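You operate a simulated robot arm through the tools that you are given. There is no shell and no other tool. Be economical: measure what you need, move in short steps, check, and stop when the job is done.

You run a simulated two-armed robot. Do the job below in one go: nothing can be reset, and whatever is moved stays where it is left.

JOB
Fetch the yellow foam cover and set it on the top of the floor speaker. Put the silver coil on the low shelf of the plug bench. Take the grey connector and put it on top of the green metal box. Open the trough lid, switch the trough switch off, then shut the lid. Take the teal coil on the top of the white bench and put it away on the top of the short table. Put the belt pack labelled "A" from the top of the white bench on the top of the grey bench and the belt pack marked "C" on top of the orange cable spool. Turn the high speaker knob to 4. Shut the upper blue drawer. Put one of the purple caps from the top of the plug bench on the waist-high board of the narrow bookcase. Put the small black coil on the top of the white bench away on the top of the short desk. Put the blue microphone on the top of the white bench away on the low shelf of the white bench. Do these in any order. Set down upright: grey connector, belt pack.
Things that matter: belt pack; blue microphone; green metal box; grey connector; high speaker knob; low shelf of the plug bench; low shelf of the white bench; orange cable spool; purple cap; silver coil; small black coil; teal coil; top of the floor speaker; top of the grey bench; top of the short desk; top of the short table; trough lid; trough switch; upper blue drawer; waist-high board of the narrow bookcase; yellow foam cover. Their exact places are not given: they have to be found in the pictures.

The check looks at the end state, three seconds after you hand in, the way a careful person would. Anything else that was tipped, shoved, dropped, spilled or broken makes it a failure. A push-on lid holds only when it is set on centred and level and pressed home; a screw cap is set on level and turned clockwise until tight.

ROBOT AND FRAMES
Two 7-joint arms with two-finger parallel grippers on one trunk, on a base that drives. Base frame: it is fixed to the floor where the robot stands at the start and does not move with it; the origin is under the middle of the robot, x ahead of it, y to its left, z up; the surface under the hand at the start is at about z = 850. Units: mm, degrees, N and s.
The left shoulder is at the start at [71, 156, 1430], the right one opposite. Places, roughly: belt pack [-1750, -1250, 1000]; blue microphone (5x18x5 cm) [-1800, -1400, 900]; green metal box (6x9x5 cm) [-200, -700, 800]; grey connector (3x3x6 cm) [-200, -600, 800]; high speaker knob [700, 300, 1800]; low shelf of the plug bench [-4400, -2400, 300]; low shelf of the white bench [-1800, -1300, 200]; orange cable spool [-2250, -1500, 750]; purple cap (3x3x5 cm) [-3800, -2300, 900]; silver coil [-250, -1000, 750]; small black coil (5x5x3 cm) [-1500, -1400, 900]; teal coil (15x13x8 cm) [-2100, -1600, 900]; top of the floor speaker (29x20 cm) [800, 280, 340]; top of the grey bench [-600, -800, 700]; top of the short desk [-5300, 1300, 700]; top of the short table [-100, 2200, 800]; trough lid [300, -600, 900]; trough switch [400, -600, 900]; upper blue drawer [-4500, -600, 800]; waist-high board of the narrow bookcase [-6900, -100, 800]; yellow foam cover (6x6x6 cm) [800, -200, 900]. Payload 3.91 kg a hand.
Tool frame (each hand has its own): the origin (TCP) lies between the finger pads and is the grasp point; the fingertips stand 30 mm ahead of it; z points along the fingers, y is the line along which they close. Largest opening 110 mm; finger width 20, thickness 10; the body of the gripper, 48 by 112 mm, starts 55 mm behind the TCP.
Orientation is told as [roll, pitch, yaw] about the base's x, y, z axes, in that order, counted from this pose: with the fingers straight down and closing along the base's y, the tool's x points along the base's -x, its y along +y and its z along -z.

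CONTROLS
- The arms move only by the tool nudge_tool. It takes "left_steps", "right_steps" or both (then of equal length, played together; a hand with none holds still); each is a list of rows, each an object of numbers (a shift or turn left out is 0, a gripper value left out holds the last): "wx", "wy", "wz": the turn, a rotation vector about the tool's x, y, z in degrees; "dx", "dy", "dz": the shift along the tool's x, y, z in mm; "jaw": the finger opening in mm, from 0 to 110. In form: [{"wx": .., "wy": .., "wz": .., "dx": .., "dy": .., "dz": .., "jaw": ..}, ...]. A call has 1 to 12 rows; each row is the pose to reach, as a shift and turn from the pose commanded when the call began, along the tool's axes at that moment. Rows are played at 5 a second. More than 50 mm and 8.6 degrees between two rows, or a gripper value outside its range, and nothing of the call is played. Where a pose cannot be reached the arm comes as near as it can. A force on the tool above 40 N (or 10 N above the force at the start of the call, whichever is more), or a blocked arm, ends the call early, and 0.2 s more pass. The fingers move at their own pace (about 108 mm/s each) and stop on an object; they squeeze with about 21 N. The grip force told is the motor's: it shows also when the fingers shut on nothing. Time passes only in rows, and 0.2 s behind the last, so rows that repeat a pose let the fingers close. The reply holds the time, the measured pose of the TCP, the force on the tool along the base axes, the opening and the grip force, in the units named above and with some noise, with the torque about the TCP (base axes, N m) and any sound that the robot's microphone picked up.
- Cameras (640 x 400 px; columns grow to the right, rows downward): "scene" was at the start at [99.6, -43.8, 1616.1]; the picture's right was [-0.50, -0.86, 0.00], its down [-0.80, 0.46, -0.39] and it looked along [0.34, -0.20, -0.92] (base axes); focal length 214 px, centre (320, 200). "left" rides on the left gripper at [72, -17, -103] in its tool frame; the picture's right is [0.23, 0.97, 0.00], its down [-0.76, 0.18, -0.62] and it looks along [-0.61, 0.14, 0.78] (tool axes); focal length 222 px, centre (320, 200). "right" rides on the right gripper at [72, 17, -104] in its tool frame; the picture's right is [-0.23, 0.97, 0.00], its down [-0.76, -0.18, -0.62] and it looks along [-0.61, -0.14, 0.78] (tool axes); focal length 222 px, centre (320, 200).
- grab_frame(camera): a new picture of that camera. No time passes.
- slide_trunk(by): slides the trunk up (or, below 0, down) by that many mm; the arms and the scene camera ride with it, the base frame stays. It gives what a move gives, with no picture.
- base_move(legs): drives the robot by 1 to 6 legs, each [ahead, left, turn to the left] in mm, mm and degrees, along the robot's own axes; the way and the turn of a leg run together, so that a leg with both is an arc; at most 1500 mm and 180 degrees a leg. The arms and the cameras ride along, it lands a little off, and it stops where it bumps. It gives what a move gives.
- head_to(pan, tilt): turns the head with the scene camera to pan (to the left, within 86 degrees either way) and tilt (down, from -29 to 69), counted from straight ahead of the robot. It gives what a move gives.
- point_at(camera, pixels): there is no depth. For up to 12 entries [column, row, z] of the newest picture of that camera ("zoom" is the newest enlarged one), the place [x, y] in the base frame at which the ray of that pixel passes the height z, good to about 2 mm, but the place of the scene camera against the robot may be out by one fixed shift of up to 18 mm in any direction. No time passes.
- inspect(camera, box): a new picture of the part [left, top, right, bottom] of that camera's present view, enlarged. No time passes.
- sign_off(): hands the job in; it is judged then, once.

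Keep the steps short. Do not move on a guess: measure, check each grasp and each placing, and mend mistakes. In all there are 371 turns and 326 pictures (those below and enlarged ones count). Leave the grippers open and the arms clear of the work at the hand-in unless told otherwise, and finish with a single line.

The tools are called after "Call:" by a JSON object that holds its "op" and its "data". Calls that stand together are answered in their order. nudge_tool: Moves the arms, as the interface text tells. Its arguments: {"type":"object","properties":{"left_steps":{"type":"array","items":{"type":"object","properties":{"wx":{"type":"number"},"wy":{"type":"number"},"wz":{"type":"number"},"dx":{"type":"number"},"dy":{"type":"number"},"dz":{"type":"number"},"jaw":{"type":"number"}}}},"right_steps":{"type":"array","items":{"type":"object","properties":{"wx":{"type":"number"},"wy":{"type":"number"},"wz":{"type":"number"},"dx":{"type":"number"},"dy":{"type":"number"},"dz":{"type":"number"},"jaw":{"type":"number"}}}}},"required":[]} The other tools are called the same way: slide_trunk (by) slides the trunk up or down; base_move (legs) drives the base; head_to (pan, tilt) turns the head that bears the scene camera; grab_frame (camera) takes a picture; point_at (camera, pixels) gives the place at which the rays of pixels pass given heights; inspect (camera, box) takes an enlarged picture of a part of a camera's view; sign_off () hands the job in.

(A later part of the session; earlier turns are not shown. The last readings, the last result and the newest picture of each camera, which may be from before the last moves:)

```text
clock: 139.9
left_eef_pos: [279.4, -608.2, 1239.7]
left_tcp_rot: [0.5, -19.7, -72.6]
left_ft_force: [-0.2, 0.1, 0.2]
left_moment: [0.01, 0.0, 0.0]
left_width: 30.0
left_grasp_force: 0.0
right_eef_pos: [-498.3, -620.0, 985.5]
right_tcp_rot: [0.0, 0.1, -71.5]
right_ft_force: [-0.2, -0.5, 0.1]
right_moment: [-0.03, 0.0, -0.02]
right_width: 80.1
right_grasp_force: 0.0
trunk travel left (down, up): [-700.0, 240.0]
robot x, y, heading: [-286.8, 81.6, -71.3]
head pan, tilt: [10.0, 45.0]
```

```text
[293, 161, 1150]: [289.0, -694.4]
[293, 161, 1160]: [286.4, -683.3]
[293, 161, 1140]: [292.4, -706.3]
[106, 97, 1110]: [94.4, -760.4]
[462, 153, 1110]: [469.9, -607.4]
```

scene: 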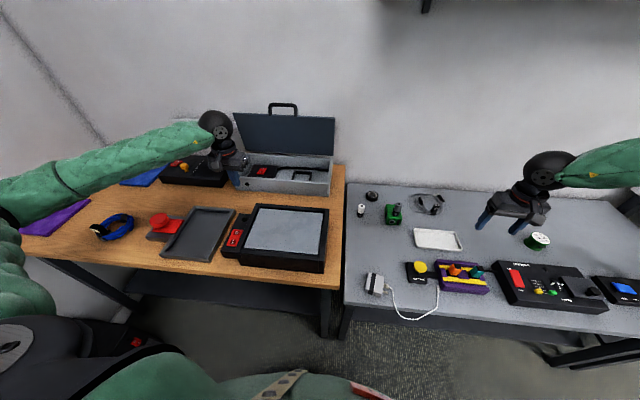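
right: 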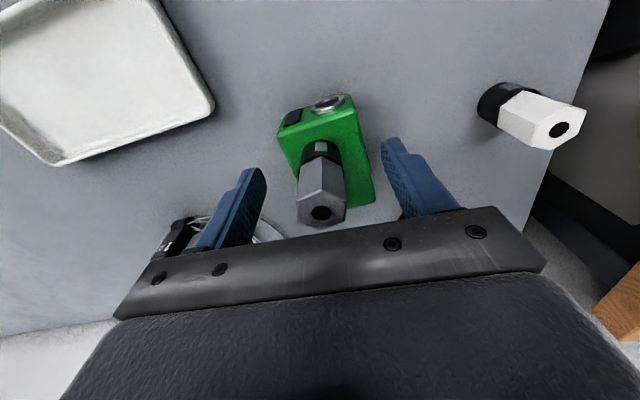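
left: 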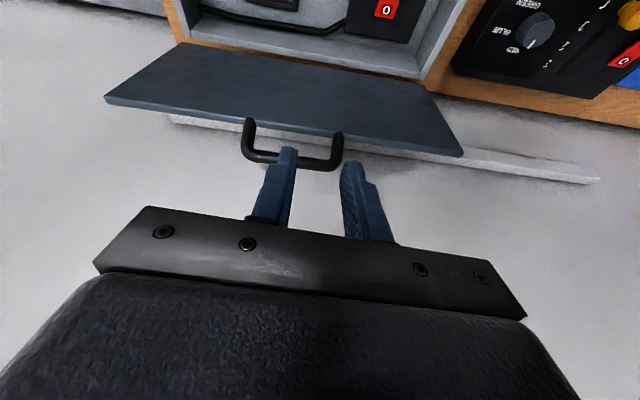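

Refined bar position (288,-688,1155). Moving behind it and down.

Call:
{"op": "nudge_tool", "data": {"left_steps": [{"dx": -34, "dy": -8, "dz": 10}, {"dx": -69, "dy": -15, "dz": 20}, {"dx": -69, "dy": -15, "dz": 45}, {"dx": -69, "dy": -15, "dz": 68}, {"dx": -69, "dy": -15, "dz": 90}]}}

Call:
{"op": "grab_frame", "data": {"camera": "left"}}

Call:
{"op": "inspect", "data": {"camera": "scene", "box": [220, 40, 360, 200]}}

```text
clock: 141.1
left_eef_pos: [295.1, -703.4, 1178.3]
left_tcp_rot: [0.6, -19.8, -72.5]
left_ft_force: [0.1, 0.2, 0.4]
left_moment: [0.0, 0.01, 0.01]
left_width: 30.2
left_grasp_force: 0.0
right_eef_pos: [-498.4, -619.1, 987.6]
right_tcp_rot: [-0.2, -0.1, -71.3]
right_ft_force: [-0.2, -0.3, 0.3]
right_moment: [-0.02, -0.02, 0.01]
right_width: 79.7
right_grasp_force: 0.0
trunk travel left (down, up): [-700.0, 240.0]
robot x, y, heading: [-288.5, 84.0, -71.2]
head pan, tilt: [10.0, 45.0]
```

```text
196 pictures are left
```

left: 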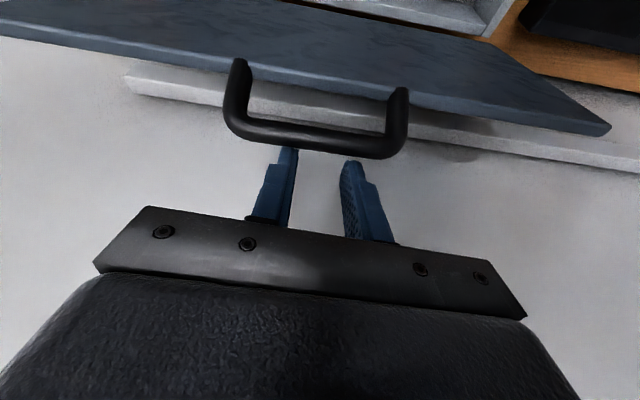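

```text
2.50 times, centred on (290, 120) of scene
```

zoom: 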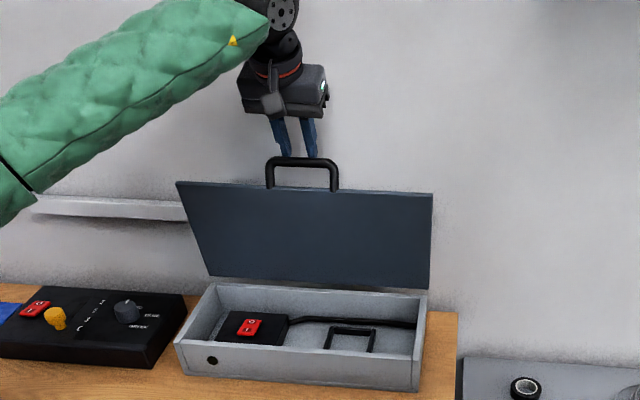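

Tips just reach bar level. Lowering 22 mm more behind the bar.

Call:
{"op": "nudge_tool", "data": {"left_steps": [{"dz": 12}, {"dz": 24}]}}

Call:
{"op": "grab_frame", "data": {"camera": "left"}}

```text
clock: 141.7
left_eef_pos: [299.3, -711.1, 1155.3]
left_tcp_rot: [0.6, -19.9, -72.4]
left_ft_force: [0.8, -1.6, -0.4]
left_moment: [0.03, -0.02, 0.02]
left_width: 30.0
left_grasp_force: 0.1
right_eef_pos: [-498.6, -617.0, 987.5]
right_tcp_rot: [-0.1, 0.1, -71.4]
right_ft_force: [0.5, 0.7, -0.3]
right_moment: [-0.01, 0.0, -0.03]
right_width: 80.0
right_grasp_force: 0.1
trunk travel left (down, up): [-700.0, 240.0]
robot x, y, heading: [-285.2, 81.3, -71.5]
head pan, tilt: [10.0, 45.0]
```

```text
194 pictures are left
```

left: 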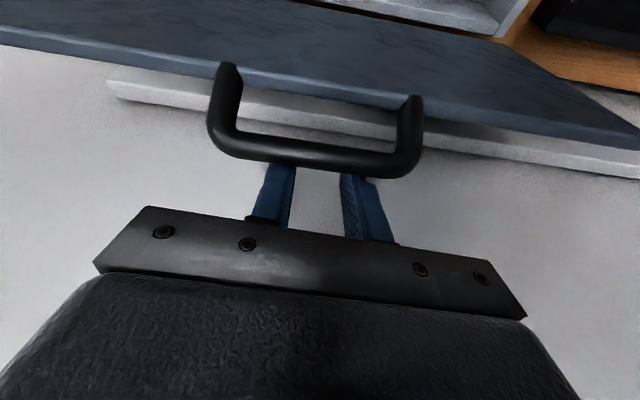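

Fingers are behind the bar. Pulling it toward me along the closing arc.

Call:
{"op": "nudge_tool", "data": {"left_steps": [{"dx": 26, "dz": -8, "dy": -1}, {"dx": 53, "dz": -15, "dy": -3}, {"dx": 94, "dz": -19, "dy": -6}, {"dx": 135, "dz": -16, "dy": -8}, {"dx": 175, "dz": -5, "dy": -10}, {"dx": 212, "dz": 12, "dy": -12}]}}

Call:
{"op": "grab_frame", "data": {"camera": "left"}}

Call:
{"op": "inspect", "data": {"camera": "scene", "box": [200, 60, 360, 220]}}

```text
clock: 143.1
left_eef_pos: [225.2, -530.4, 1074.7]
left_tcp_rot: [0.6, -19.8, -72.5]
left_ft_force: [0.5, 0.3, 0.0]
left_moment: [-0.02, -0.01, -0.01]
left_width: 30.0
left_grasp_force: 0.1
right_eef_pos: [-499.1, -618.2, 988.0]
right_tcp_rot: [-0.1, 0.0, -71.5]
right_ft_force: [0.4, 0.2, 0.6]
right_moment: [-0.04, 0.02, 0.02]
right_width: 79.8
right_grasp_force: 0.0
trunk travel left (down, up): [-700.0, 240.0]
robot x, y, heading: [-287.7, 81.0, -71.2]
head pan, tilt: [10.0, 45.0]
```

```text
193 pictures are left
```

left: 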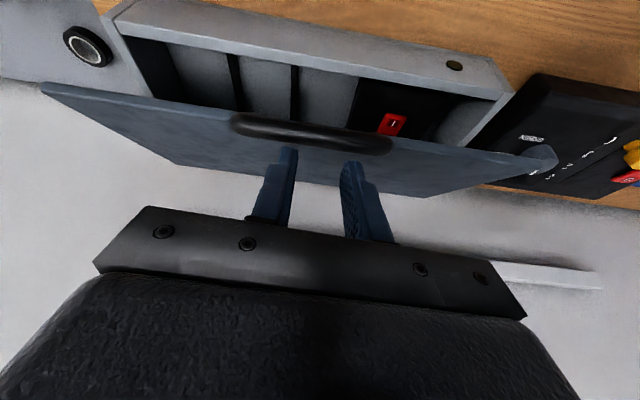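

```text
2.50 times, centred on (280, 140) of scene
```

zoom: 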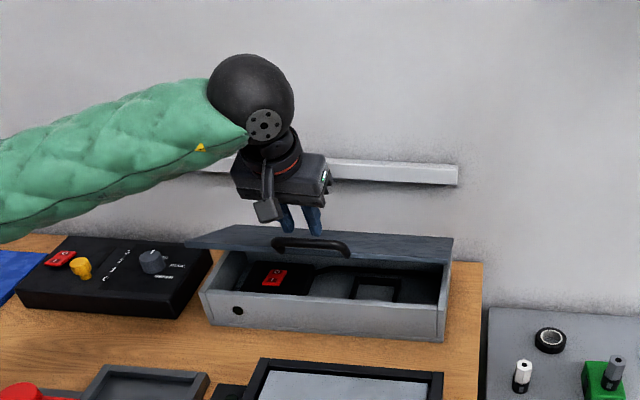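

Lid at about 30°. Pushing it down with the fingertips on its front part.

Call:
{"op": "nudge_tool", "data": {"left_steps": [{"dx": 18, "dz": 20}, {"dx": 34, "dz": 41}, {"dx": 49, "dz": 62}, {"dx": 64, "dz": 83}, {"dx": 71, "dz": 96}, {"dx": 74, "dz": 102}]}}

Call:
{"op": "inspect", "data": {"camera": "scene", "box": [200, 60, 360, 220]}}

Call:
{"op": "grab_frame", "data": {"camera": "left"}}

```text
clock: 144.1
left_eef_pos: [217.9, -501.3, 987.0]
left_tcp_rot: [0.5, -20.8, -72.4]
left_ft_force: [-4.0, 12.7, 18.6]
left_moment: [0.22, 0.43, -0.24]
left_width: 29.7
left_grasp_force: 0.2
right_eef_pos: [-500.3, -616.1, 987.6]
right_tcp_rot: [-0.1, 0.0, -71.4]
right_ft_force: [1.0, -0.1, 0.0]
right_moment: [0.03, 0.02, -0.02]
right_width: 79.9
right_grasp_force: 0.2
trunk travel left (down, up): [-700.0, 240.0]
robot x, y, heading: [-291.4, 81.8, -71.3]
head pan, tilt: [10.0, 45.0]
stopped in row 5 (left hand): the force on the tool passed its limit at 57 N (the readings are from after the stop); the commanded pose is now the measured one
```

```text
2.50 times, centred on (280, 140) of scene
```

zoom: 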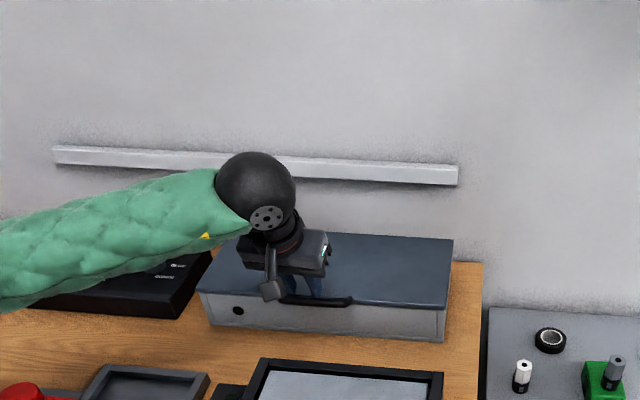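

```text
190 pictures are left
```

left: 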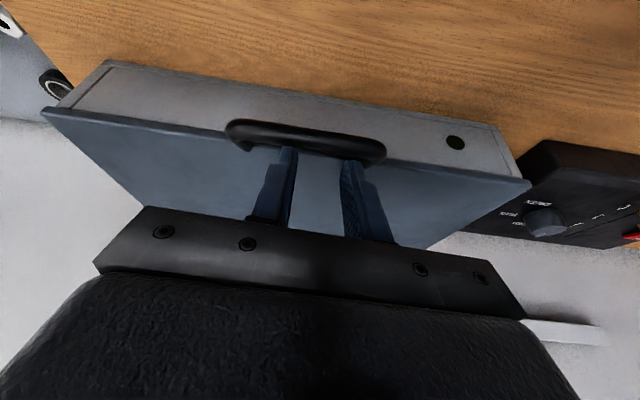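

The lid looks shut. Retracting upward and comparing.

Call:
{"op": "nudge_tool", "data": {"left_steps": [{"dz": -30, "dx": -10}, {"dz": -75, "dx": -15}, {"dz": -120, "dx": 0}, {"dz": -160, "dx": 20, "wy": 6}, {"dz": -190, "dx": 50, "wy": 13}, {"dz": -210, "dx": 90, "wy": 20}]}}

Call:
{"op": "inspect", "data": {"camera": "scene", "box": [200, 100, 360, 220]}}

Call:
{"op": "grab_frame", "data": {"camera": "left"}}

```text
clock: 145.5
left_eef_pos: [169.5, -350.1, 1147.4]
left_tcp_rot: [0.4, -0.7, -72.3]
left_ft_force: [-0.3, 0.0, 0.0]
left_moment: [0.0, -0.05, 0.02]
left_width: 30.2
left_grasp_force: 0.0
right_eef_pos: [-498.3, -618.3, 987.9]
right_tcp_rot: [-0.2, 0.0, -71.5]
right_ft_force: [0.3, 1.2, -1.1]
right_moment: [-0.01, 0.0, -0.02]
right_width: 79.9
right_grasp_force: 0.0
trunk travel left (down, up): [-700.0, 240.0]
robot x, y, heading: [-289.8, 82.7, -71.4]
head pan, tilt: [10.0, 45.0]
```

```text
3.33 times, centred on (280, 160) of scene
```

zoom: 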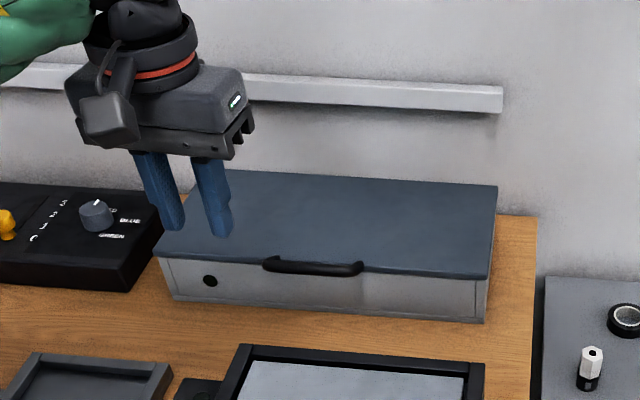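

```text
188 pictures are left
```

left: 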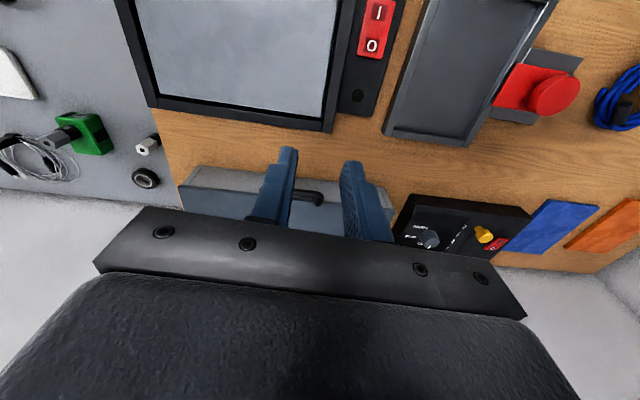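

The trough lid is shut. Next the white bench. Raising the trunk 220 and looking right along the benches before driving.

Call:
{"op": "slide_trunk", "data": {"by": 220}}

Call:
{"op": "head_to", "data": {"pan": -65, "tilt": 32}}

Call:
{"op": "grab_frame", "data": {"camera": "scene"}}

```text
clock: 147.8
left_eef_pos: [171.4, -351.7, 1367.0]
left_tcp_rot: [0.4, -0.6, -72.3]
left_ft_force: [0.2, -1.4, -0.8]
left_moment: [-0.01, 0.01, -0.05]
left_width: 29.8
left_grasp_force: 0.2
right_eef_pos: [-497.9, -619.7, 1206.8]
right_tcp_rot: [-0.1, 0.0, -71.3]
right_ft_force: [0.3, -0.3, 0.2]
right_moment: [0.01, -0.01, 0.01]
right_width: 79.9
right_grasp_force: 0.0
trunk travel left (down, up): [-920.0, 20.0]
robot x, y, heading: [-291.6, 80.6, -71.1]
head pan, tilt: [10.0, 45.0]
```

```text
clock: 149.3
left_eef_pos: [169.8, -351.5, 1366.1]
left_tcp_rot: [0.4, -0.6, -72.2]
left_ft_force: [0.4, 0.2, -0.5]
left_moment: [0.02, 0.01, 0.0]
left_width: 30.0
left_grasp_force: 0.1
right_eef_pos: [-498.7, -618.8, 1206.9]
right_tcp_rot: [-0.1, 0.0, -71.4]
right_ft_force: [0.8, 0.4, 1.1]
right_moment: [0.01, 0.02, 0.02]
right_width: 79.7
right_grasp_force: 0.1
trunk travel left (down, up): [-920.0, 20.0]
robot x, y, heading: [-291.8, 80.9, -71.2]
head pan, tilt: [-65.0, 32.0]
```

```text
187 pictures are left
```

scene: 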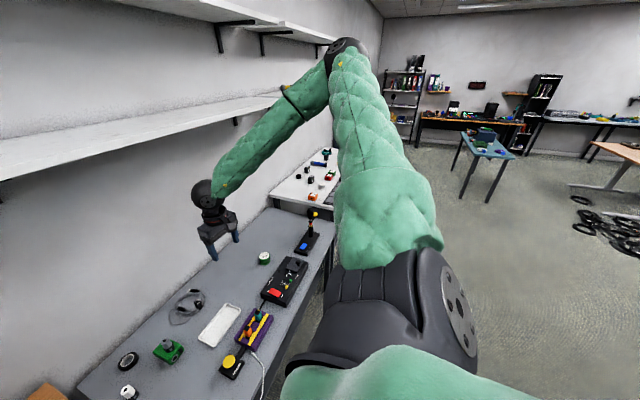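

The floor along the benches is free. Driving 1500 to the right.

Call:
{"op": "base_move", "data": {"legs": [[-60, -1500, 0], [0, -250, 0]]}}

Call:
{"op": "head_to", "data": {"pan": -15, "tilt": 45}}

Call:
{"op": "grab_frame", "data": {"camera": "scene"}}

```text
refused: leg 1 is longer than a leg can be; nothing moved
```

```text
clock: 150.5
left_eef_pos: [170.4, -351.5, 1366.9]
left_tcp_rot: [0.3, -0.7, -72.3]
left_ft_force: [0.9, 0.4, 0.2]
left_moment: [0.0, 0.0, 0.0]
left_width: 30.1
left_grasp_force: 0.0
right_eef_pos: [-498.5, -618.0, 1207.3]
right_tcp_rot: [-0.1, 0.0, -71.4]
right_ft_force: [-0.2, -0.1, 0.3]
right_moment: [0.02, 0.02, 0.04]
right_width: 79.8
right_grasp_force: 0.1
trunk travel left (down, up): [-920.0, 20.0]
robot x, y, heading: [-287.4, 80.6, -71.4]
head pan, tilt: [-15.0, 45.0]
```

```text
186 pictures are left
```

scene: 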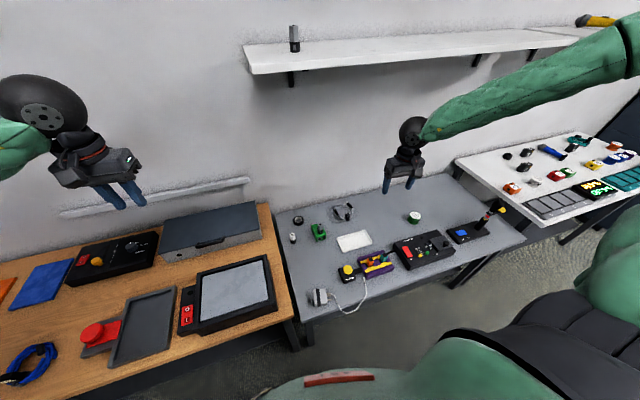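

Call:
{"op": "base_move", "data": {"legs": [[0, -1400, 0], [-30, -300, 0]]}}

Call:
{"op": "head_to", "data": {"pan": -10, "tilt": 42}}

Call:
{"op": "grab_frame", "data": {"camera": "scene"}}

```text
clock: 159.1
left_eef_pos: [-1445.4, -868.7, 1366.7]
left_tcp_rot: [0.3, -0.6, -71.8]
left_ft_force: [0.2, -0.6, 0.1]
left_moment: [0.02, 0.0, 0.01]
left_width: 29.9
left_grasp_force: 0.1
right_eef_pos: [-2113.5, -1139.9, 1207.8]
right_tcp_rot: [-0.2, 0.0, -71.1]
right_ft_force: [-0.5, -0.3, 0.0]
right_moment: [0.0, 0.02, 0.03]
right_width: 79.6
right_grasp_force: 0.0
trunk travel left (down, up): [-920.0, 20.0]
robot x, y, heading: [-1909.9, -440.2, -71.1]
head pan, tilt: [-15.0, 45.0]
```

```text
clock: 159.8
left_eef_pos: [-1447.1, -870.5, 1367.4]
left_tcp_rot: [0.5, -0.7, -71.9]
left_ft_force: [0.2, -0.2, 1.4]
left_moment: [0.0, 0.01, 0.0]
left_width: 29.9
left_grasp_force: 0.0
right_eef_pos: [-2113.8, -1141.0, 1206.8]
right_tcp_rot: [-0.1, -0.2, -71.1]
right_ft_force: [0.2, 0.0, -0.2]
right_moment: [-0.02, 0.0, 0.01]
right_width: 79.8
right_grasp_force: 0.1
trunk travel left (down, up): [-920.0, 20.0]
robot x, y, heading: [-1908.0, -441.4, -71.3]
head pan, tilt: [-10.0, 42.0]
```

```text
185 pictures are left
```

scene: 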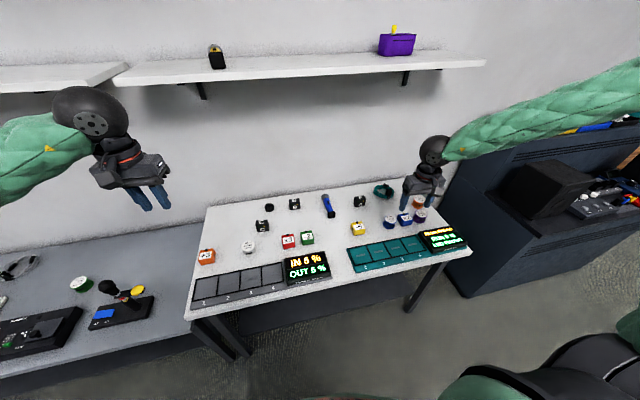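

Call:
{"op": "inspect", "data": {"camera": "scene", "box": [180, 170, 340, 290]}}

Call:
{"op": "inspect", "data": {"camera": "scene", "box": [310, 170, 470, 290]}}

Call:
{"op": "grab_frame", "data": {"camera": "right"}}

```text
3.33 times, centred on (260, 230) of scene
```

zoom: 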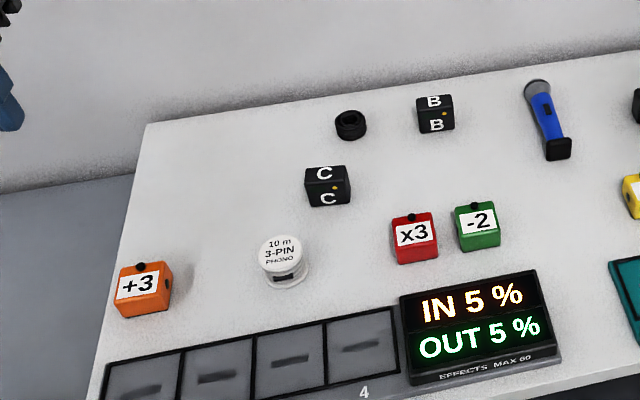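

```text
3.33 times, centred on (390, 230) of scene
```

zoom: 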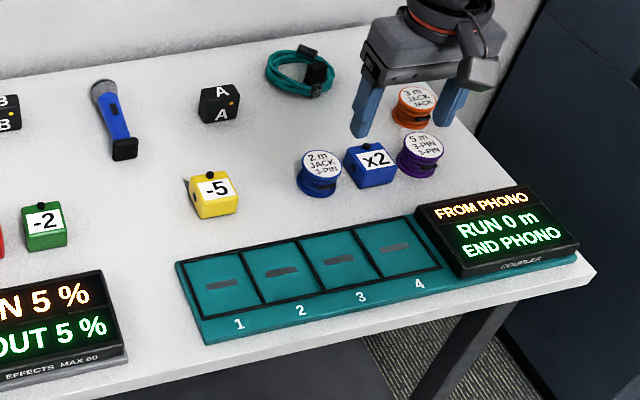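

```text
182 pictures are left
```

right: 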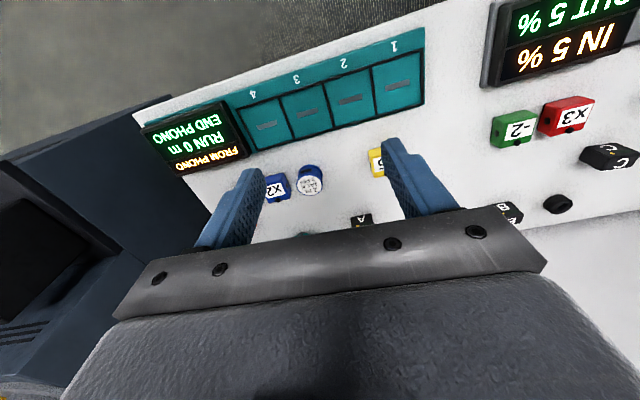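

Call:
{"op": "point_at", "data": {"camera": "right", "pixels": [[424, 28, 880], [140, 128, 880], [310, 165, 880], [300, 236, 900]]}}

Call:
{"op": "point_at", "data": {"camera": "zoom", "pixels": [[412, 105, 900], [412, 105, 800], [215, 105, 880], [302, 72, 870], [112, 120, 870], [595, 275, 850], [130, 150, 850], [600, 260, 750]]}}

Call:
{"op": "head_to", "data": {"pan": -55, "tilt": 45}}

Call:
{"op": "grab_frame", "data": {"camera": "scene"}}

```text
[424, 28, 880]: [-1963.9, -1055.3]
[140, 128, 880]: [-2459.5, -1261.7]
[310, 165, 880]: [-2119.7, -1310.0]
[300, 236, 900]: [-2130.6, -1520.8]
```

```text
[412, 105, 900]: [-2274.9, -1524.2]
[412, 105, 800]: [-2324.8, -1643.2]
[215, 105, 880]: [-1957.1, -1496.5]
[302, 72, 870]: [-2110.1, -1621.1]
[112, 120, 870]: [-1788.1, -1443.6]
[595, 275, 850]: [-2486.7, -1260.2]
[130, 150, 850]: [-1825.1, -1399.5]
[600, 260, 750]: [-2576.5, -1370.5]
```

```text
clock: 160.9
left_eef_pos: [-1447.8, -869.8, 1366.9]
left_tcp_rot: [0.3, -0.7, -71.9]
left_ft_force: [0.4, 0.5, 0.2]
left_moment: [0.01, 0.01, -0.03]
left_width: 29.9
left_grasp_force: 0.1
right_eef_pos: [-2114.6, -1140.3, 1206.8]
right_tcp_rot: [-0.1, -0.1, -71.1]
right_ft_force: [0.0, -0.6, -0.2]
right_moment: [0.01, 0.01, 0.03]
right_width: 80.1
right_grasp_force: 0.1
trunk travel left (down, up): [-920.0, 20.0]
robot x, y, heading: [-1908.9, -440.6, -71.2]
head pan, tilt: [-55.0, 45.0]
```

```text
181 pictures are left
```

scene: 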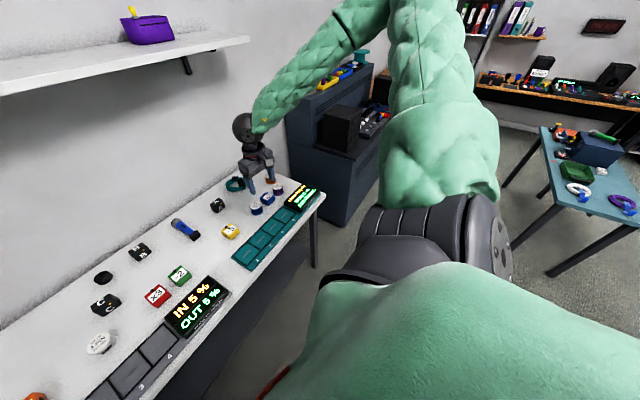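

The orange "3 m JACK" reel at about (-2275,-1520) matches the given place. Moving 150 ahead and viewing with the left camera for C, mic and coil.

Call:
{"op": "base_move", "data": {"legs": [[150, 0, 2]]}}

Call:
{"op": "head_to", "data": {"pan": 0, "tilt": 50}}

Call:
{"op": "grab_frame", "data": {"camera": "scene"}}

Call:
{"op": "grab_frame", "data": {"camera": "left"}}

```text
clock: 162.3
left_eef_pos: [-1381.0, -992.9, 1368.1]
left_tcp_rot: [0.4, -0.8, -69.8]
left_ft_force: [-0.2, 0.1, 0.7]
left_moment: [-0.01, 0.01, -0.02]
left_width: 30.0
left_grasp_force: 0.0
right_eef_pos: [-2038.3, -1286.4, 1208.0]
right_tcp_rot: [-0.1, -0.1, -69.1]
right_ft_force: [-0.3, 0.2, 1.3]
right_moment: [0.0, 0.02, 0.01]
right_width: 79.8
right_grasp_force: 0.1
trunk travel left (down, up): [-920.0, 20.0]
robot x, y, heading: [-1860.1, -578.6, -68.9]
head pan, tilt: [-55.0, 45.0]
```

```text
clock: 163.5
left_eef_pos: [-1380.4, -995.4, 1367.2]
left_tcp_rot: [0.4, -0.8, -69.9]
left_ft_force: [0.4, 1.0, 0.3]
left_moment: [-0.02, -0.04, -0.03]
left_width: 30.0
left_grasp_force: 0.1
right_eef_pos: [-2037.2, -1289.1, 1208.1]
right_tcp_rot: [-0.1, -0.1, -69.1]
right_ft_force: [-0.2, -0.8, 0.0]
right_moment: [-0.01, -0.02, -0.01]
right_width: 79.7
right_grasp_force: 0.1
trunk travel left (down, up): [-920.0, 20.0]
robot x, y, heading: [-1858.7, -581.2, -68.9]
head pan, tilt: [0.0, 50.0]
```

```text
180 pictures are left
```

scene: 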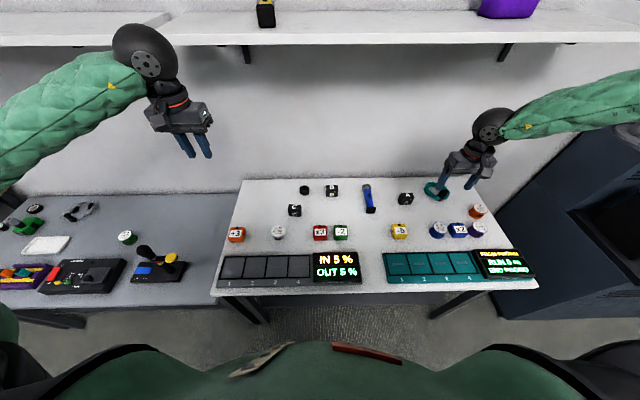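

```text
179 pictures are left
```

left: 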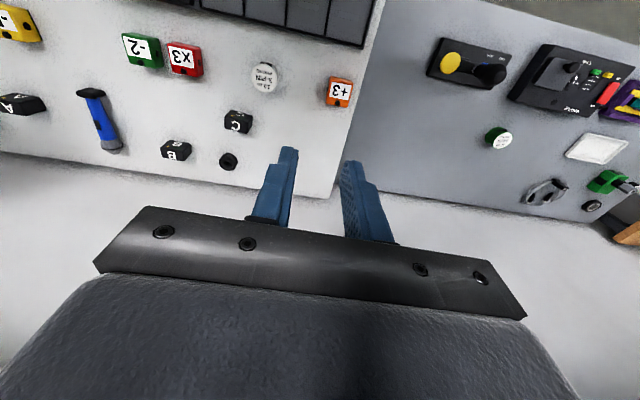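

Call:
{"op": "point_at", "data": {"camera": "left", "pixels": [[238, 120, 880], [228, 160, 870], [100, 118, 870], [175, 150, 880], [25, 103, 880], [370, 47, 850]]}}

Call:
{"op": "nudge_tool", "data": {"left_steps": [{"dz": 45, "dy": -30}, {"dz": 85, "dy": -60}, {"dz": 125, "dy": -90}, {"dz": 165, "dy": -120}, {"dz": 200, "dy": -150}]}}

Call:
{"op": "grab_frame", "data": {"camera": "left"}}

```text
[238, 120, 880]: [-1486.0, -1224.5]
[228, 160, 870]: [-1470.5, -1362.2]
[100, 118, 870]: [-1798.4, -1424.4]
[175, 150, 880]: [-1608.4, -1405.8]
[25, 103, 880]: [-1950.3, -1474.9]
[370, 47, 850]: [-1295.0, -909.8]
```

```text
refused: row 1 steps farther than a row can; nothing moved
```

```text
178 pictures are left
```

left: 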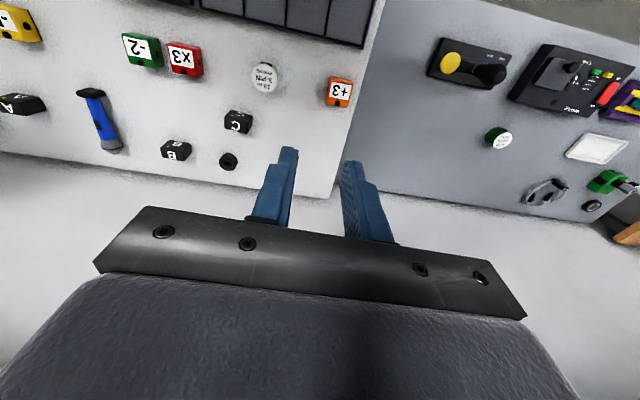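

Positions: C (-1486,-1225), coil (-1470,-1362), mic (-1798,-1424), A (-1950,-1475). Starting with the mic using the right hand: moving above it to see closer.

Call:
{"op": "nudge_tool", "data": {"right_steps": [{"dx": -30, "dy": 25}, {"dx": -60, "dy": 50}, {"dx": -90, "dy": 75}, {"dx": -120, "dy": 100}, {"dx": -120, "dy": 125, "dz": 30}, {"dx": -120, "dy": 150, "dz": 65}, {"dx": -120, "dy": 175, "dz": 100}, {"dx": -120, "dy": 175, "dz": 140}]}}

Call:
{"op": "grab_frame", "data": {"camera": "right"}}

```text
clock: 165.3
left_eef_pos: [-1381.1, -996.2, 1366.4]
left_tcp_rot: [0.5, -0.6, -69.8]
left_ft_force: [-0.3, 0.2, 1.2]
left_moment: [-0.01, 0.0, 0.0]
left_width: 30.0
left_grasp_force: 0.0
right_eef_pos: [-1840.9, -1339.9, 1070.2]
right_tcp_rot: [0.1, -0.1, -69.1]
right_ft_force: [-0.4, -0.2, 0.7]
right_moment: [0.0, 0.02, -0.02]
right_width: 79.9
right_grasp_force: 0.2
right hand out of reach, approached as far as the arm can: row 8
trunk travel left (down, up): [-920.0, 20.0]
robot x, y, heading: [-1855.3, -584.5, -69.0]
head pan, tilt: [0.0, 50.0]
```

```text
177 pictures are left
```

right: 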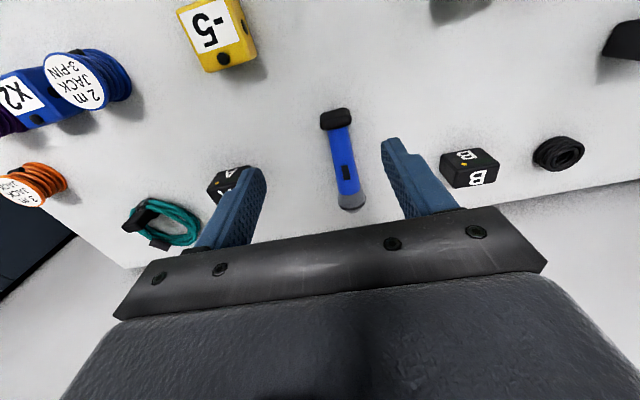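

Call:
{"op": "point_at", "data": {"camera": "right", "pixels": [[336, 122, 860], [336, 122, 900], [336, 122, 880], [346, 180, 880], [352, 205, 880]]}}

Call:
{"op": "slide_trunk", "data": {"by": -70}}

Call:
{"op": "grab_frame", "data": {"camera": "right"}}

```text
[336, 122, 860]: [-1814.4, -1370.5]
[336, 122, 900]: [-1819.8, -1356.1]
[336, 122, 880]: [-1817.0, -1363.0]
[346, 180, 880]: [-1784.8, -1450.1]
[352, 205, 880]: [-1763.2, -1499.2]
```

```text
clock: 166.4
left_eef_pos: [-1380.3, -995.7, 1296.7]
left_tcp_rot: [0.4, -0.8, -69.9]
left_ft_force: [0.1, 0.6, -0.7]
left_moment: [0.0, -0.01, 0.02]
left_width: 29.9
left_grasp_force: 0.1
right_eef_pos: [-1840.8, -1338.8, 1001.5]
right_tcp_rot: [0.1, 0.0, -69.0]
right_ft_force: [0.0, -0.2, -0.8]
right_moment: [-0.02, -0.01, 0.01]
right_width: 80.1
right_grasp_force: 0.0
trunk travel left (down, up): [-850.0, 90.0]
robot x, y, heading: [-1853.5, -581.5, -68.9]
head pan, tilt: [0.0, 50.0]
```

```text
176 pictures are left
```

right: 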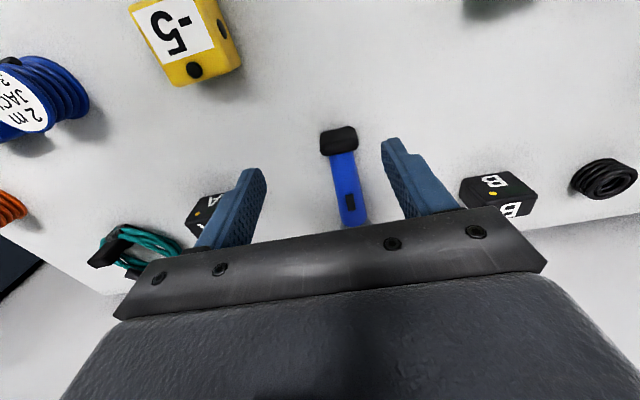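

Call:
{"op": "point_at", "data": {"camera": "right", "pixels": [[339, 145, 860], [339, 145, 900], [350, 202, 880], [350, 202, 860]]}}

```text
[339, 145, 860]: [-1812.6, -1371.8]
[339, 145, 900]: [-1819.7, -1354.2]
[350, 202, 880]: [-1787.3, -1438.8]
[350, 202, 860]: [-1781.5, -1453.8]
```

Mic lies along my forward direction, centre near (-1790,-1430). Moving over it and down to z ≈ 895.

Call:
{"op": "nudge_tool", "data": {"right_steps": [{"dx": -35, "dy": 5}, {"dx": -70, "dy": 10}, {"dx": -105, "dy": 14}, {"dx": -105, "dy": 14, "dz": 40}, {"dx": -105, "dy": 14, "dz": 80}, {"dx": -105, "dy": 14, "dz": 105}]}}

Call:
{"op": "grab_frame", "data": {"camera": "right"}}

```text
clock: 167.8
left_eef_pos: [-1380.1, -994.2, 1296.2]
left_tcp_rot: [0.4, -0.7, -69.9]
left_ft_force: [0.6, 0.5, -0.1]
left_moment: [0.03, 0.0, 0.02]
left_width: 30.1
left_grasp_force: 0.1
right_eef_pos: [-1863.4, -1397.0, 1000.4]
right_tcp_rot: [0.0, -0.1, -69.0]
right_ft_force: [0.2, -0.2, 0.1]
right_moment: [0.03, -0.01, 0.02]
right_width: 80.0
right_grasp_force: 0.2
right hand out of reach, approached as far as the arm can: row 1, 2, 3, 4, 5, 6
trunk travel left (down, up): [-850.0, 90.0]
robot x, y, heading: [-1856.1, -583.0, -69.2]
head pan, tilt: [0.0, 50.0]
```

```text
175 pictures are left
```

right: 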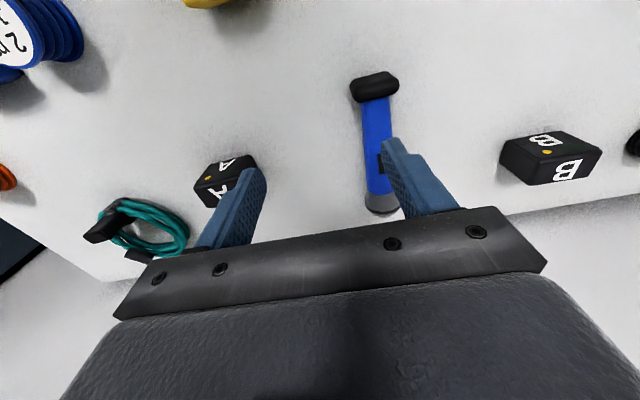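

The right arm needs the target further to its right. Shifting the base 150 left.

Call:
{"op": "base_move", "data": {"legs": [[0, 160, 0]]}}

Call:
{"op": "grab_frame", "data": {"camera": "right"}}

```text
clock: 169.2
left_eef_pos: [-1231.9, -937.9, 1296.4]
left_tcp_rot: [0.5, -0.7, -69.7]
left_ft_force: [0.1, -0.6, 0.5]
left_moment: [0.03, 0.03, 0.01]
left_width: 30.1
left_grasp_force: 0.1
right_eef_pos: [-1715.1, -1339.5, 1000.1]
right_tcp_rot: [0.1, 0.0, -69.0]
right_ft_force: [0.1, -0.1, 0.8]
right_moment: [0.01, -0.01, -0.02]
right_width: 79.9
right_grasp_force: 0.1
trunk travel left (down, up): [-850.0, 90.0]
robot x, y, heading: [-1707.1, -522.6, -69.0]
head pan, tilt: [0.0, 50.0]
```

```text
174 pictures are left
```

right: 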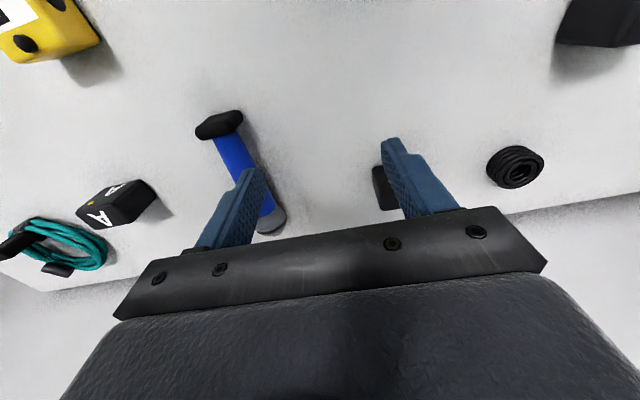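

Call:
{"op": "point_at", "data": {"camera": "right", "pixels": [[219, 125, 870], [270, 222, 870], [238, 155, 870], [512, 165, 865]]}}

```text
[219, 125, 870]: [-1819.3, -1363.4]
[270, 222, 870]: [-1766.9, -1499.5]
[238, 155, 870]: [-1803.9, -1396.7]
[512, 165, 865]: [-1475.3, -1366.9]
```

Call:
{"op": "nudge_tool", "data": {"right_steps": [{"dx": -15, "dy": -35}, {"dx": -30, "dy": -70}, {"dx": -45, "dy": -106}, {"dx": -45, "dy": -106, "dz": 40}, {"dx": -45, "dy": -106, "dz": 80}, {"dx": -45, "dy": -106, "dz": 100}]}}

Call:
{"op": "grab_frame", "data": {"camera": "right"}}

```text
clock: 170.6
left_eef_pos: [-1230.1, -936.7, 1296.5]
left_tcp_rot: [0.3, -0.7, -69.8]
left_ft_force: [0.5, -0.1, -0.8]
left_moment: [0.01, -0.01, -0.02]
left_width: 30.0
left_grasp_force: 0.0
right_eef_pos: [-1817.9, -1397.7, 960.1]
right_tcp_rot: [0.0, 0.1, -68.9]
right_ft_force: [0.7, 0.6, 0.0]
right_moment: [-0.02, 0.04, 0.03]
right_width: 80.1
right_grasp_force: 0.1
right hand out of reach, approached as far as the arm can: row 4, 5, 6
trunk travel left (down, up): [-850.0, 90.0]
robot x, y, heading: [-1710.7, -525.8, -69.1]
head pan, tilt: [0.0, 50.0]
```

```text
173 pictures are left
```

right: 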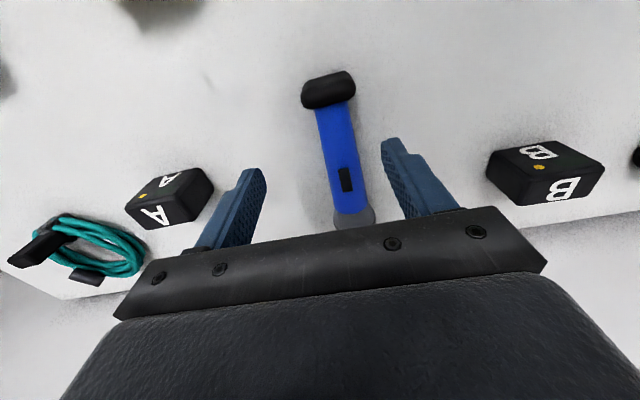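

Lowering the trunk by 50 for reach, then correcting the position.

Call:
{"op": "slide_trunk", "data": {"by": -50}}

Call:
{"op": "nudge_tool", "data": {"right_steps": [{"dx": -13, "dy": 10}]}}

Call:
{"op": "grab_frame", "data": {"camera": "right"}}

```text
clock: 171.6
left_eef_pos: [-1230.4, -937.1, 1248.7]
left_tcp_rot: [0.5, -0.8, -69.8]
left_ft_force: [-0.9, 0.2, 0.3]
left_moment: [-0.02, 0.0, 0.03]
left_width: 29.8
left_grasp_force: 0.2
right_eef_pos: [-1818.5, -1396.4, 908.8]
right_tcp_rot: [0.0, -0.1, -69.0]
right_ft_force: [0.5, 0.4, 0.0]
right_moment: [-0.01, 0.0, 0.01]
right_width: 80.1
right_grasp_force: 0.1
trunk travel left (down, up): [-800.0, 140.0]
robot x, y, heading: [-1705.6, -526.0, -69.1]
head pan, tilt: [0.0, 50.0]
```

```text
clock: 172.0
left_eef_pos: [-1230.8, -937.0, 1247.3]
left_tcp_rot: [0.4, -0.7, -69.9]
left_ft_force: [0.0, 0.7, -0.6]
left_moment: [-0.02, -0.01, -0.03]
left_width: 30.1
left_grasp_force: 0.0
right_eef_pos: [-1808.6, -1401.9, 917.7]
right_tcp_rot: [0.0, -0.1, -69.0]
right_ft_force: [0.4, 0.0, 0.6]
right_moment: [0.01, 0.0, -0.01]
right_width: 80.0
right_grasp_force: 0.1
right hand out of reach, approached as far as the arm can: row 1
trunk travel left (down, up): [-800.0, 140.0]
robot x, y, heading: [-1704.6, -525.6, -69.0]
head pan, tilt: [0.0, 50.0]
```

```text
172 pictures are left
```

right: 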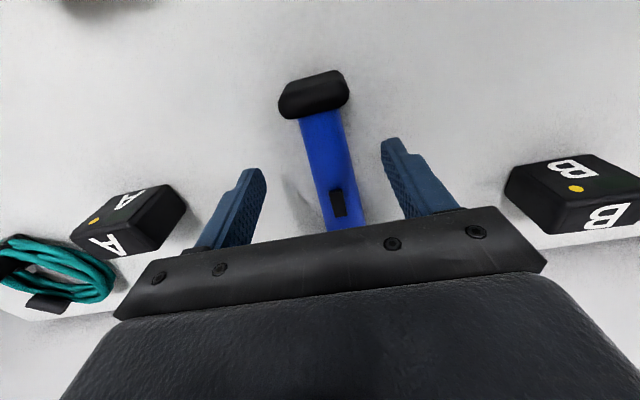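

Call:
{"op": "base_move", "data": {"legs": [[110, 0, 0]]}}

Call:
{"op": "nudge_tool", "data": {"right_steps": [{"dx": 30}, {"dx": 60}, {"dx": 90}]}}

Call:
{"op": "grab_frame", "data": {"camera": "right"}}

```text
clock: 173.2
left_eef_pos: [-1191.0, -1043.5, 1247.0]
left_tcp_rot: [0.4, -0.7, -69.8]
left_ft_force: [-0.3, 0.3, 0.5]
left_moment: [-0.02, 0.0, 0.0]
left_width: 30.0
left_grasp_force: 0.0
right_eef_pos: [-1766.8, -1509.0, 916.9]
right_tcp_rot: [0.1, -0.1, -69.1]
right_ft_force: [-0.9, 0.0, -1.0]
right_moment: [0.01, -0.01, -0.03]
right_width: 80.1
right_grasp_force: 0.1
trunk travel left (down, up): [-800.0, 140.0]
robot x, y, heading: [-1667.0, -636.6, -69.0]
head pan, tilt: [0.0, 50.0]
```

```text
clock: 174.0
left_eef_pos: [-1190.8, -1043.5, 1247.4]
left_tcp_rot: [0.5, -0.7, -69.8]
left_ft_force: [-0.4, 0.2, -0.4]
left_moment: [-0.04, 0.02, -0.01]
left_width: 29.9
left_grasp_force: 0.1
right_eef_pos: [-1800.3, -1425.1, 917.8]
right_tcp_rot: [0.0, -0.1, -68.9]
right_ft_force: [0.1, 1.1, -0.1]
right_moment: [-0.01, 0.0, 0.03]
right_width: 79.9
right_grasp_force: 0.1
trunk travel left (down, up): [-800.0, 140.0]
robot x, y, heading: [-1660.7, -633.2, -68.9]
head pan, tilt: [0.0, 50.0]
```

```text
171 pictures are left
```

right: 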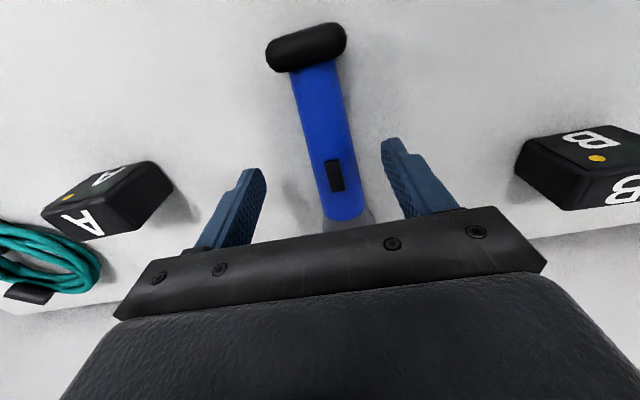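

Over the mic. Lowering and closing.

Call:
{"op": "nudge_tool", "data": {"right_steps": [{"dz": 15}, {"dz": 28}, {"dz": 34}, {"dz": 34, "jaw": 15}, {"dz": 34, "jaw": 15}, {"dz": 34, "jaw": 15}]}}

Call:
{"op": "grab_frame", "data": {"camera": "right"}}

```text
clock: 175.4
left_eef_pos: [-1189.7, -1042.7, 1247.4]
left_tcp_rot: [0.4, -0.7, -69.8]
left_ft_force: [0.5, 0.0, -0.1]
left_moment: [0.01, 0.0, -0.05]
left_width: 30.2
left_grasp_force: 0.0
right_eef_pos: [-1798.6, -1425.7, 883.0]
right_tcp_rot: [0.0, 0.0, -69.0]
right_ft_force: [0.9, -1.0, 2.8]
right_moment: [-0.1, -0.03, 0.02]
right_width: 33.3
right_grasp_force: 20.6
trunk travel left (down, up): [-800.0, 140.0]
robot x, y, heading: [-1667.1, -629.1, -69.0]
head pan, tilt: [0.0, 50.0]
```

```text
170 pictures are left
```

right: 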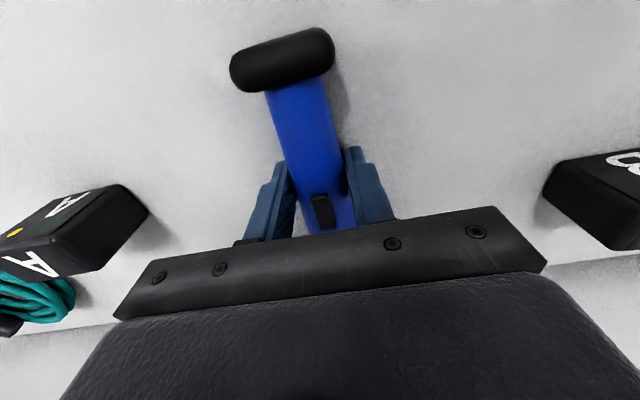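

The mic is held (33 mm). Lifting and backing the robot 600 mm to clear the bench, then looking at the low shelf.

Call:
{"op": "nudge_tool", "data": {"right_steps": [{"dz": -45}, {"dz": -90}, {"dz": -130}]}}

Call:
{"op": "base_move", "data": {"legs": [[-620, 0, 0]]}}

Call:
{"op": "slide_trunk", "data": {"by": -350}}

Call:
{"op": "head_to", "data": {"pan": 0, "tilt": 30}}

Call:
{"op": "grab_frame", "data": {"camera": "scene"}}

```text
clock: 176.2
left_eef_pos: [-1189.4, -1043.9, 1247.3]
left_tcp_rot: [0.4, -0.8, -69.9]
left_ft_force: [-0.4, 0.7, 0.0]
left_moment: [0.0, -0.02, 0.0]
left_width: 30.1
left_grasp_force: 0.0
right_eef_pos: [-1799.0, -1421.5, 1016.0]
right_tcp_rot: [-0.1, -0.1, -69.0]
right_ft_force: [0.2, -0.1, -2.6]
right_moment: [0.05, 0.03, 0.01]
right_width: 33.4
right_grasp_force: 21.0
trunk travel left (down, up): [-800.0, 140.0]
robot x, y, heading: [-1667.1, -632.2, -69.1]
head pan, tilt: [0.0, 50.0]
```

```text
clock: 179.5
left_eef_pos: [-1405.5, -504.7, 1247.3]
left_tcp_rot: [0.4, -0.6, -71.1]
left_ft_force: [-0.1, 0.3, -0.7]
left_moment: [0.0, 0.01, 0.04]
left_width: 29.9
left_grasp_force: 0.1
right_eef_pos: [-2021.3, -871.1, 1014.6]
right_tcp_rot: [0.1, -0.1, -70.3]
right_ft_force: [0.1, -0.2, -3.2]
right_moment: [0.03, -0.01, -0.02]
right_width: 33.6
right_grasp_force: 21.4
trunk travel left (down, up): [-800.0, 140.0]
robot x, y, heading: [-1874.5, -80.3, -70.1]
head pan, tilt: [0.0, 50.0]
```

```text
clock: 182.9
left_eef_pos: [-1403.0, -505.1, 897.2]
left_tcp_rot: [0.3, -0.7, -71.1]
left_ft_force: [0.2, -0.1, 0.6]
left_moment: [-0.02, 0.01, 0.01]
left_width: 29.9
left_grasp_force: 0.0
right_eef_pos: [-2020.2, -870.5, 665.7]
right_tcp_rot: [0.0, -0.2, -70.3]
right_ft_force: [0.6, 0.5, -2.8]
right_moment: [0.04, 0.0, -0.01]
right_width: 33.6
right_grasp_force: 20.6
trunk travel left (down, up): [-450.0, 490.0]
robot x, y, heading: [-1870.0, -83.3, -70.1]
head pan, tilt: [0.0, 50.0]
```

```text
clock: 183.7
left_eef_pos: [-1403.3, -504.2, 896.5]
left_tcp_rot: [0.4, -0.7, -71.1]
left_ft_force: [0.4, -1.2, 1.0]
left_moment: [0.0, 0.01, 0.01]
left_width: 30.0
left_grasp_force: 0.1
right_eef_pos: [-2022.3, -869.8, 665.2]
right_tcp_rot: [0.0, -0.1, -70.3]
right_ft_force: [0.8, 0.4, -2.9]
right_moment: [0.08, 0.0, 0.0]
right_width: 33.5
right_grasp_force: 20.8
trunk travel left (down, up): [-450.0, 490.0]
robot x, y, heading: [-1871.6, -84.0, -70.4]
head pan, tilt: [0.0, 30.0]
```

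```text
169 pictures are left
```

scene: 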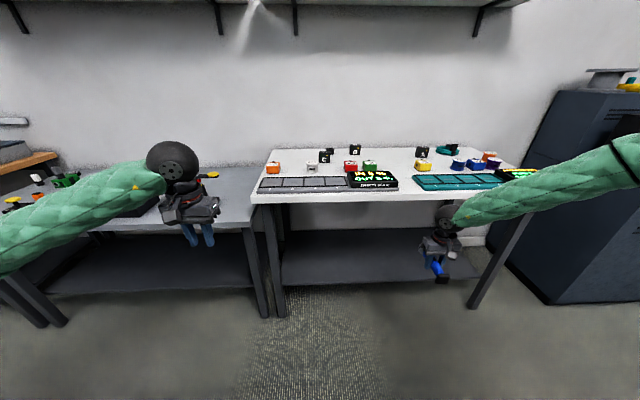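

Low shelf is clear and empty. Measuring it (camera shift aside).

Call:
{"op": "point_at", "data": {"camera": "scene", "pixels": [[283, 287, 200], [478, 279, 200], [380, 231, 200], [380, 283, 200], [380, 283, 250], [268, 317, 0], [470, 308, 0], [440, 283, 230]]}}

Call:
{"op": "inspect", "data": {"camera": "scene", "box": [240, 180, 520, 330]}}

```text
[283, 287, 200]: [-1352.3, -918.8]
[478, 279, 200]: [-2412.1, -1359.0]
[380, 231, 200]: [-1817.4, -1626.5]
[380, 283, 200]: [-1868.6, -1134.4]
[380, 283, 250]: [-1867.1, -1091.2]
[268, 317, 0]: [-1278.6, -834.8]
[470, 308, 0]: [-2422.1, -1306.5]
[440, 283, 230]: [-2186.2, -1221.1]
```

```text
2.29 times, centred on (380, 255) of scene
```

zoom: 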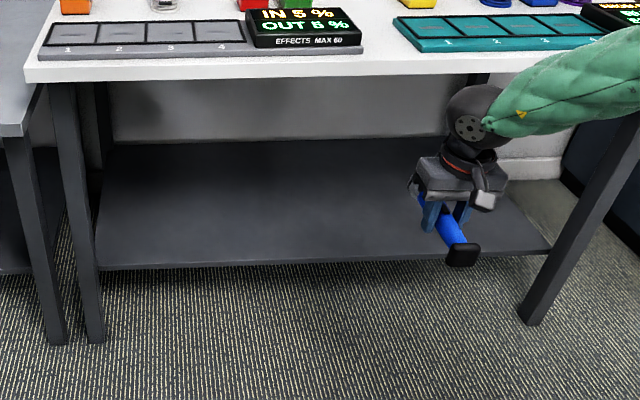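

Shelf spans n≈340–800, height about 200. I'll retract the left hand, lower the trunk 335, drive 400 ahead under the bench, then check.

Call:
{"op": "nudge_tool", "data": {"left_steps": [{"dx": 45}, {"dx": 90}, {"dx": 135}, {"dx": 180}, {"dx": 220}]}}

Call:
{"op": "slide_trunk", "data": {"by": -335}}

Call:
{"op": "grab_frame", "data": {"camera": "scene"}}

```text
clock: 184.9
left_eef_pos: [-1412.4, -385.7, 925.5]
left_tcp_rot: [0.4, -0.6, -71.1]
left_ft_force: [0.3, 0.4, 0.0]
left_moment: [-0.05, 0.0, -0.02]
left_width: 30.3
left_grasp_force: 0.1
left hand out of reach, approached as far as the arm can: row 3, 4, 5
right_eef_pos: [-2022.2, -869.7, 667.2]
right_tcp_rot: [0.0, -0.2, -70.4]
right_ft_force: [0.2, 0.5, -2.6]
right_moment: [0.0, 0.02, 0.0]
right_width: 33.6
right_grasp_force: 20.8
trunk travel left (down, up): [-450.0, 490.0]
robot x, y, heading: [-1869.0, -81.6, -70.4]
head pan, tilt: [0.0, 30.0]
```

```text
clock: 188.2
left_eef_pos: [-1412.0, -389.6, 590.1]
left_tcp_rot: [0.4, -0.6, -71.1]
left_ft_force: [-0.1, -0.2, 0.0]
left_moment: [0.0, 0.01, 0.0]
left_width: 29.6
left_grasp_force: 0.1
right_eef_pos: [-2021.6, -870.3, 330.8]
right_tcp_rot: [0.0, -0.2, -70.3]
right_ft_force: [-0.1, 0.2, -2.4]
right_moment: [0.08, 0.01, -0.01]
right_width: 33.3
right_grasp_force: 21.5
trunk travel left (down, up): [-115.0, 825.0]
robot x, y, heading: [-1869.7, -79.4, -70.3]
head pan, tilt: [0.0, 30.0]
```

```text
167 pictures are left
```

scene: 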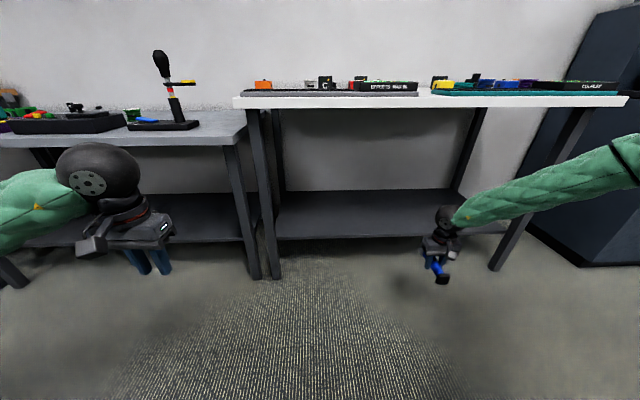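

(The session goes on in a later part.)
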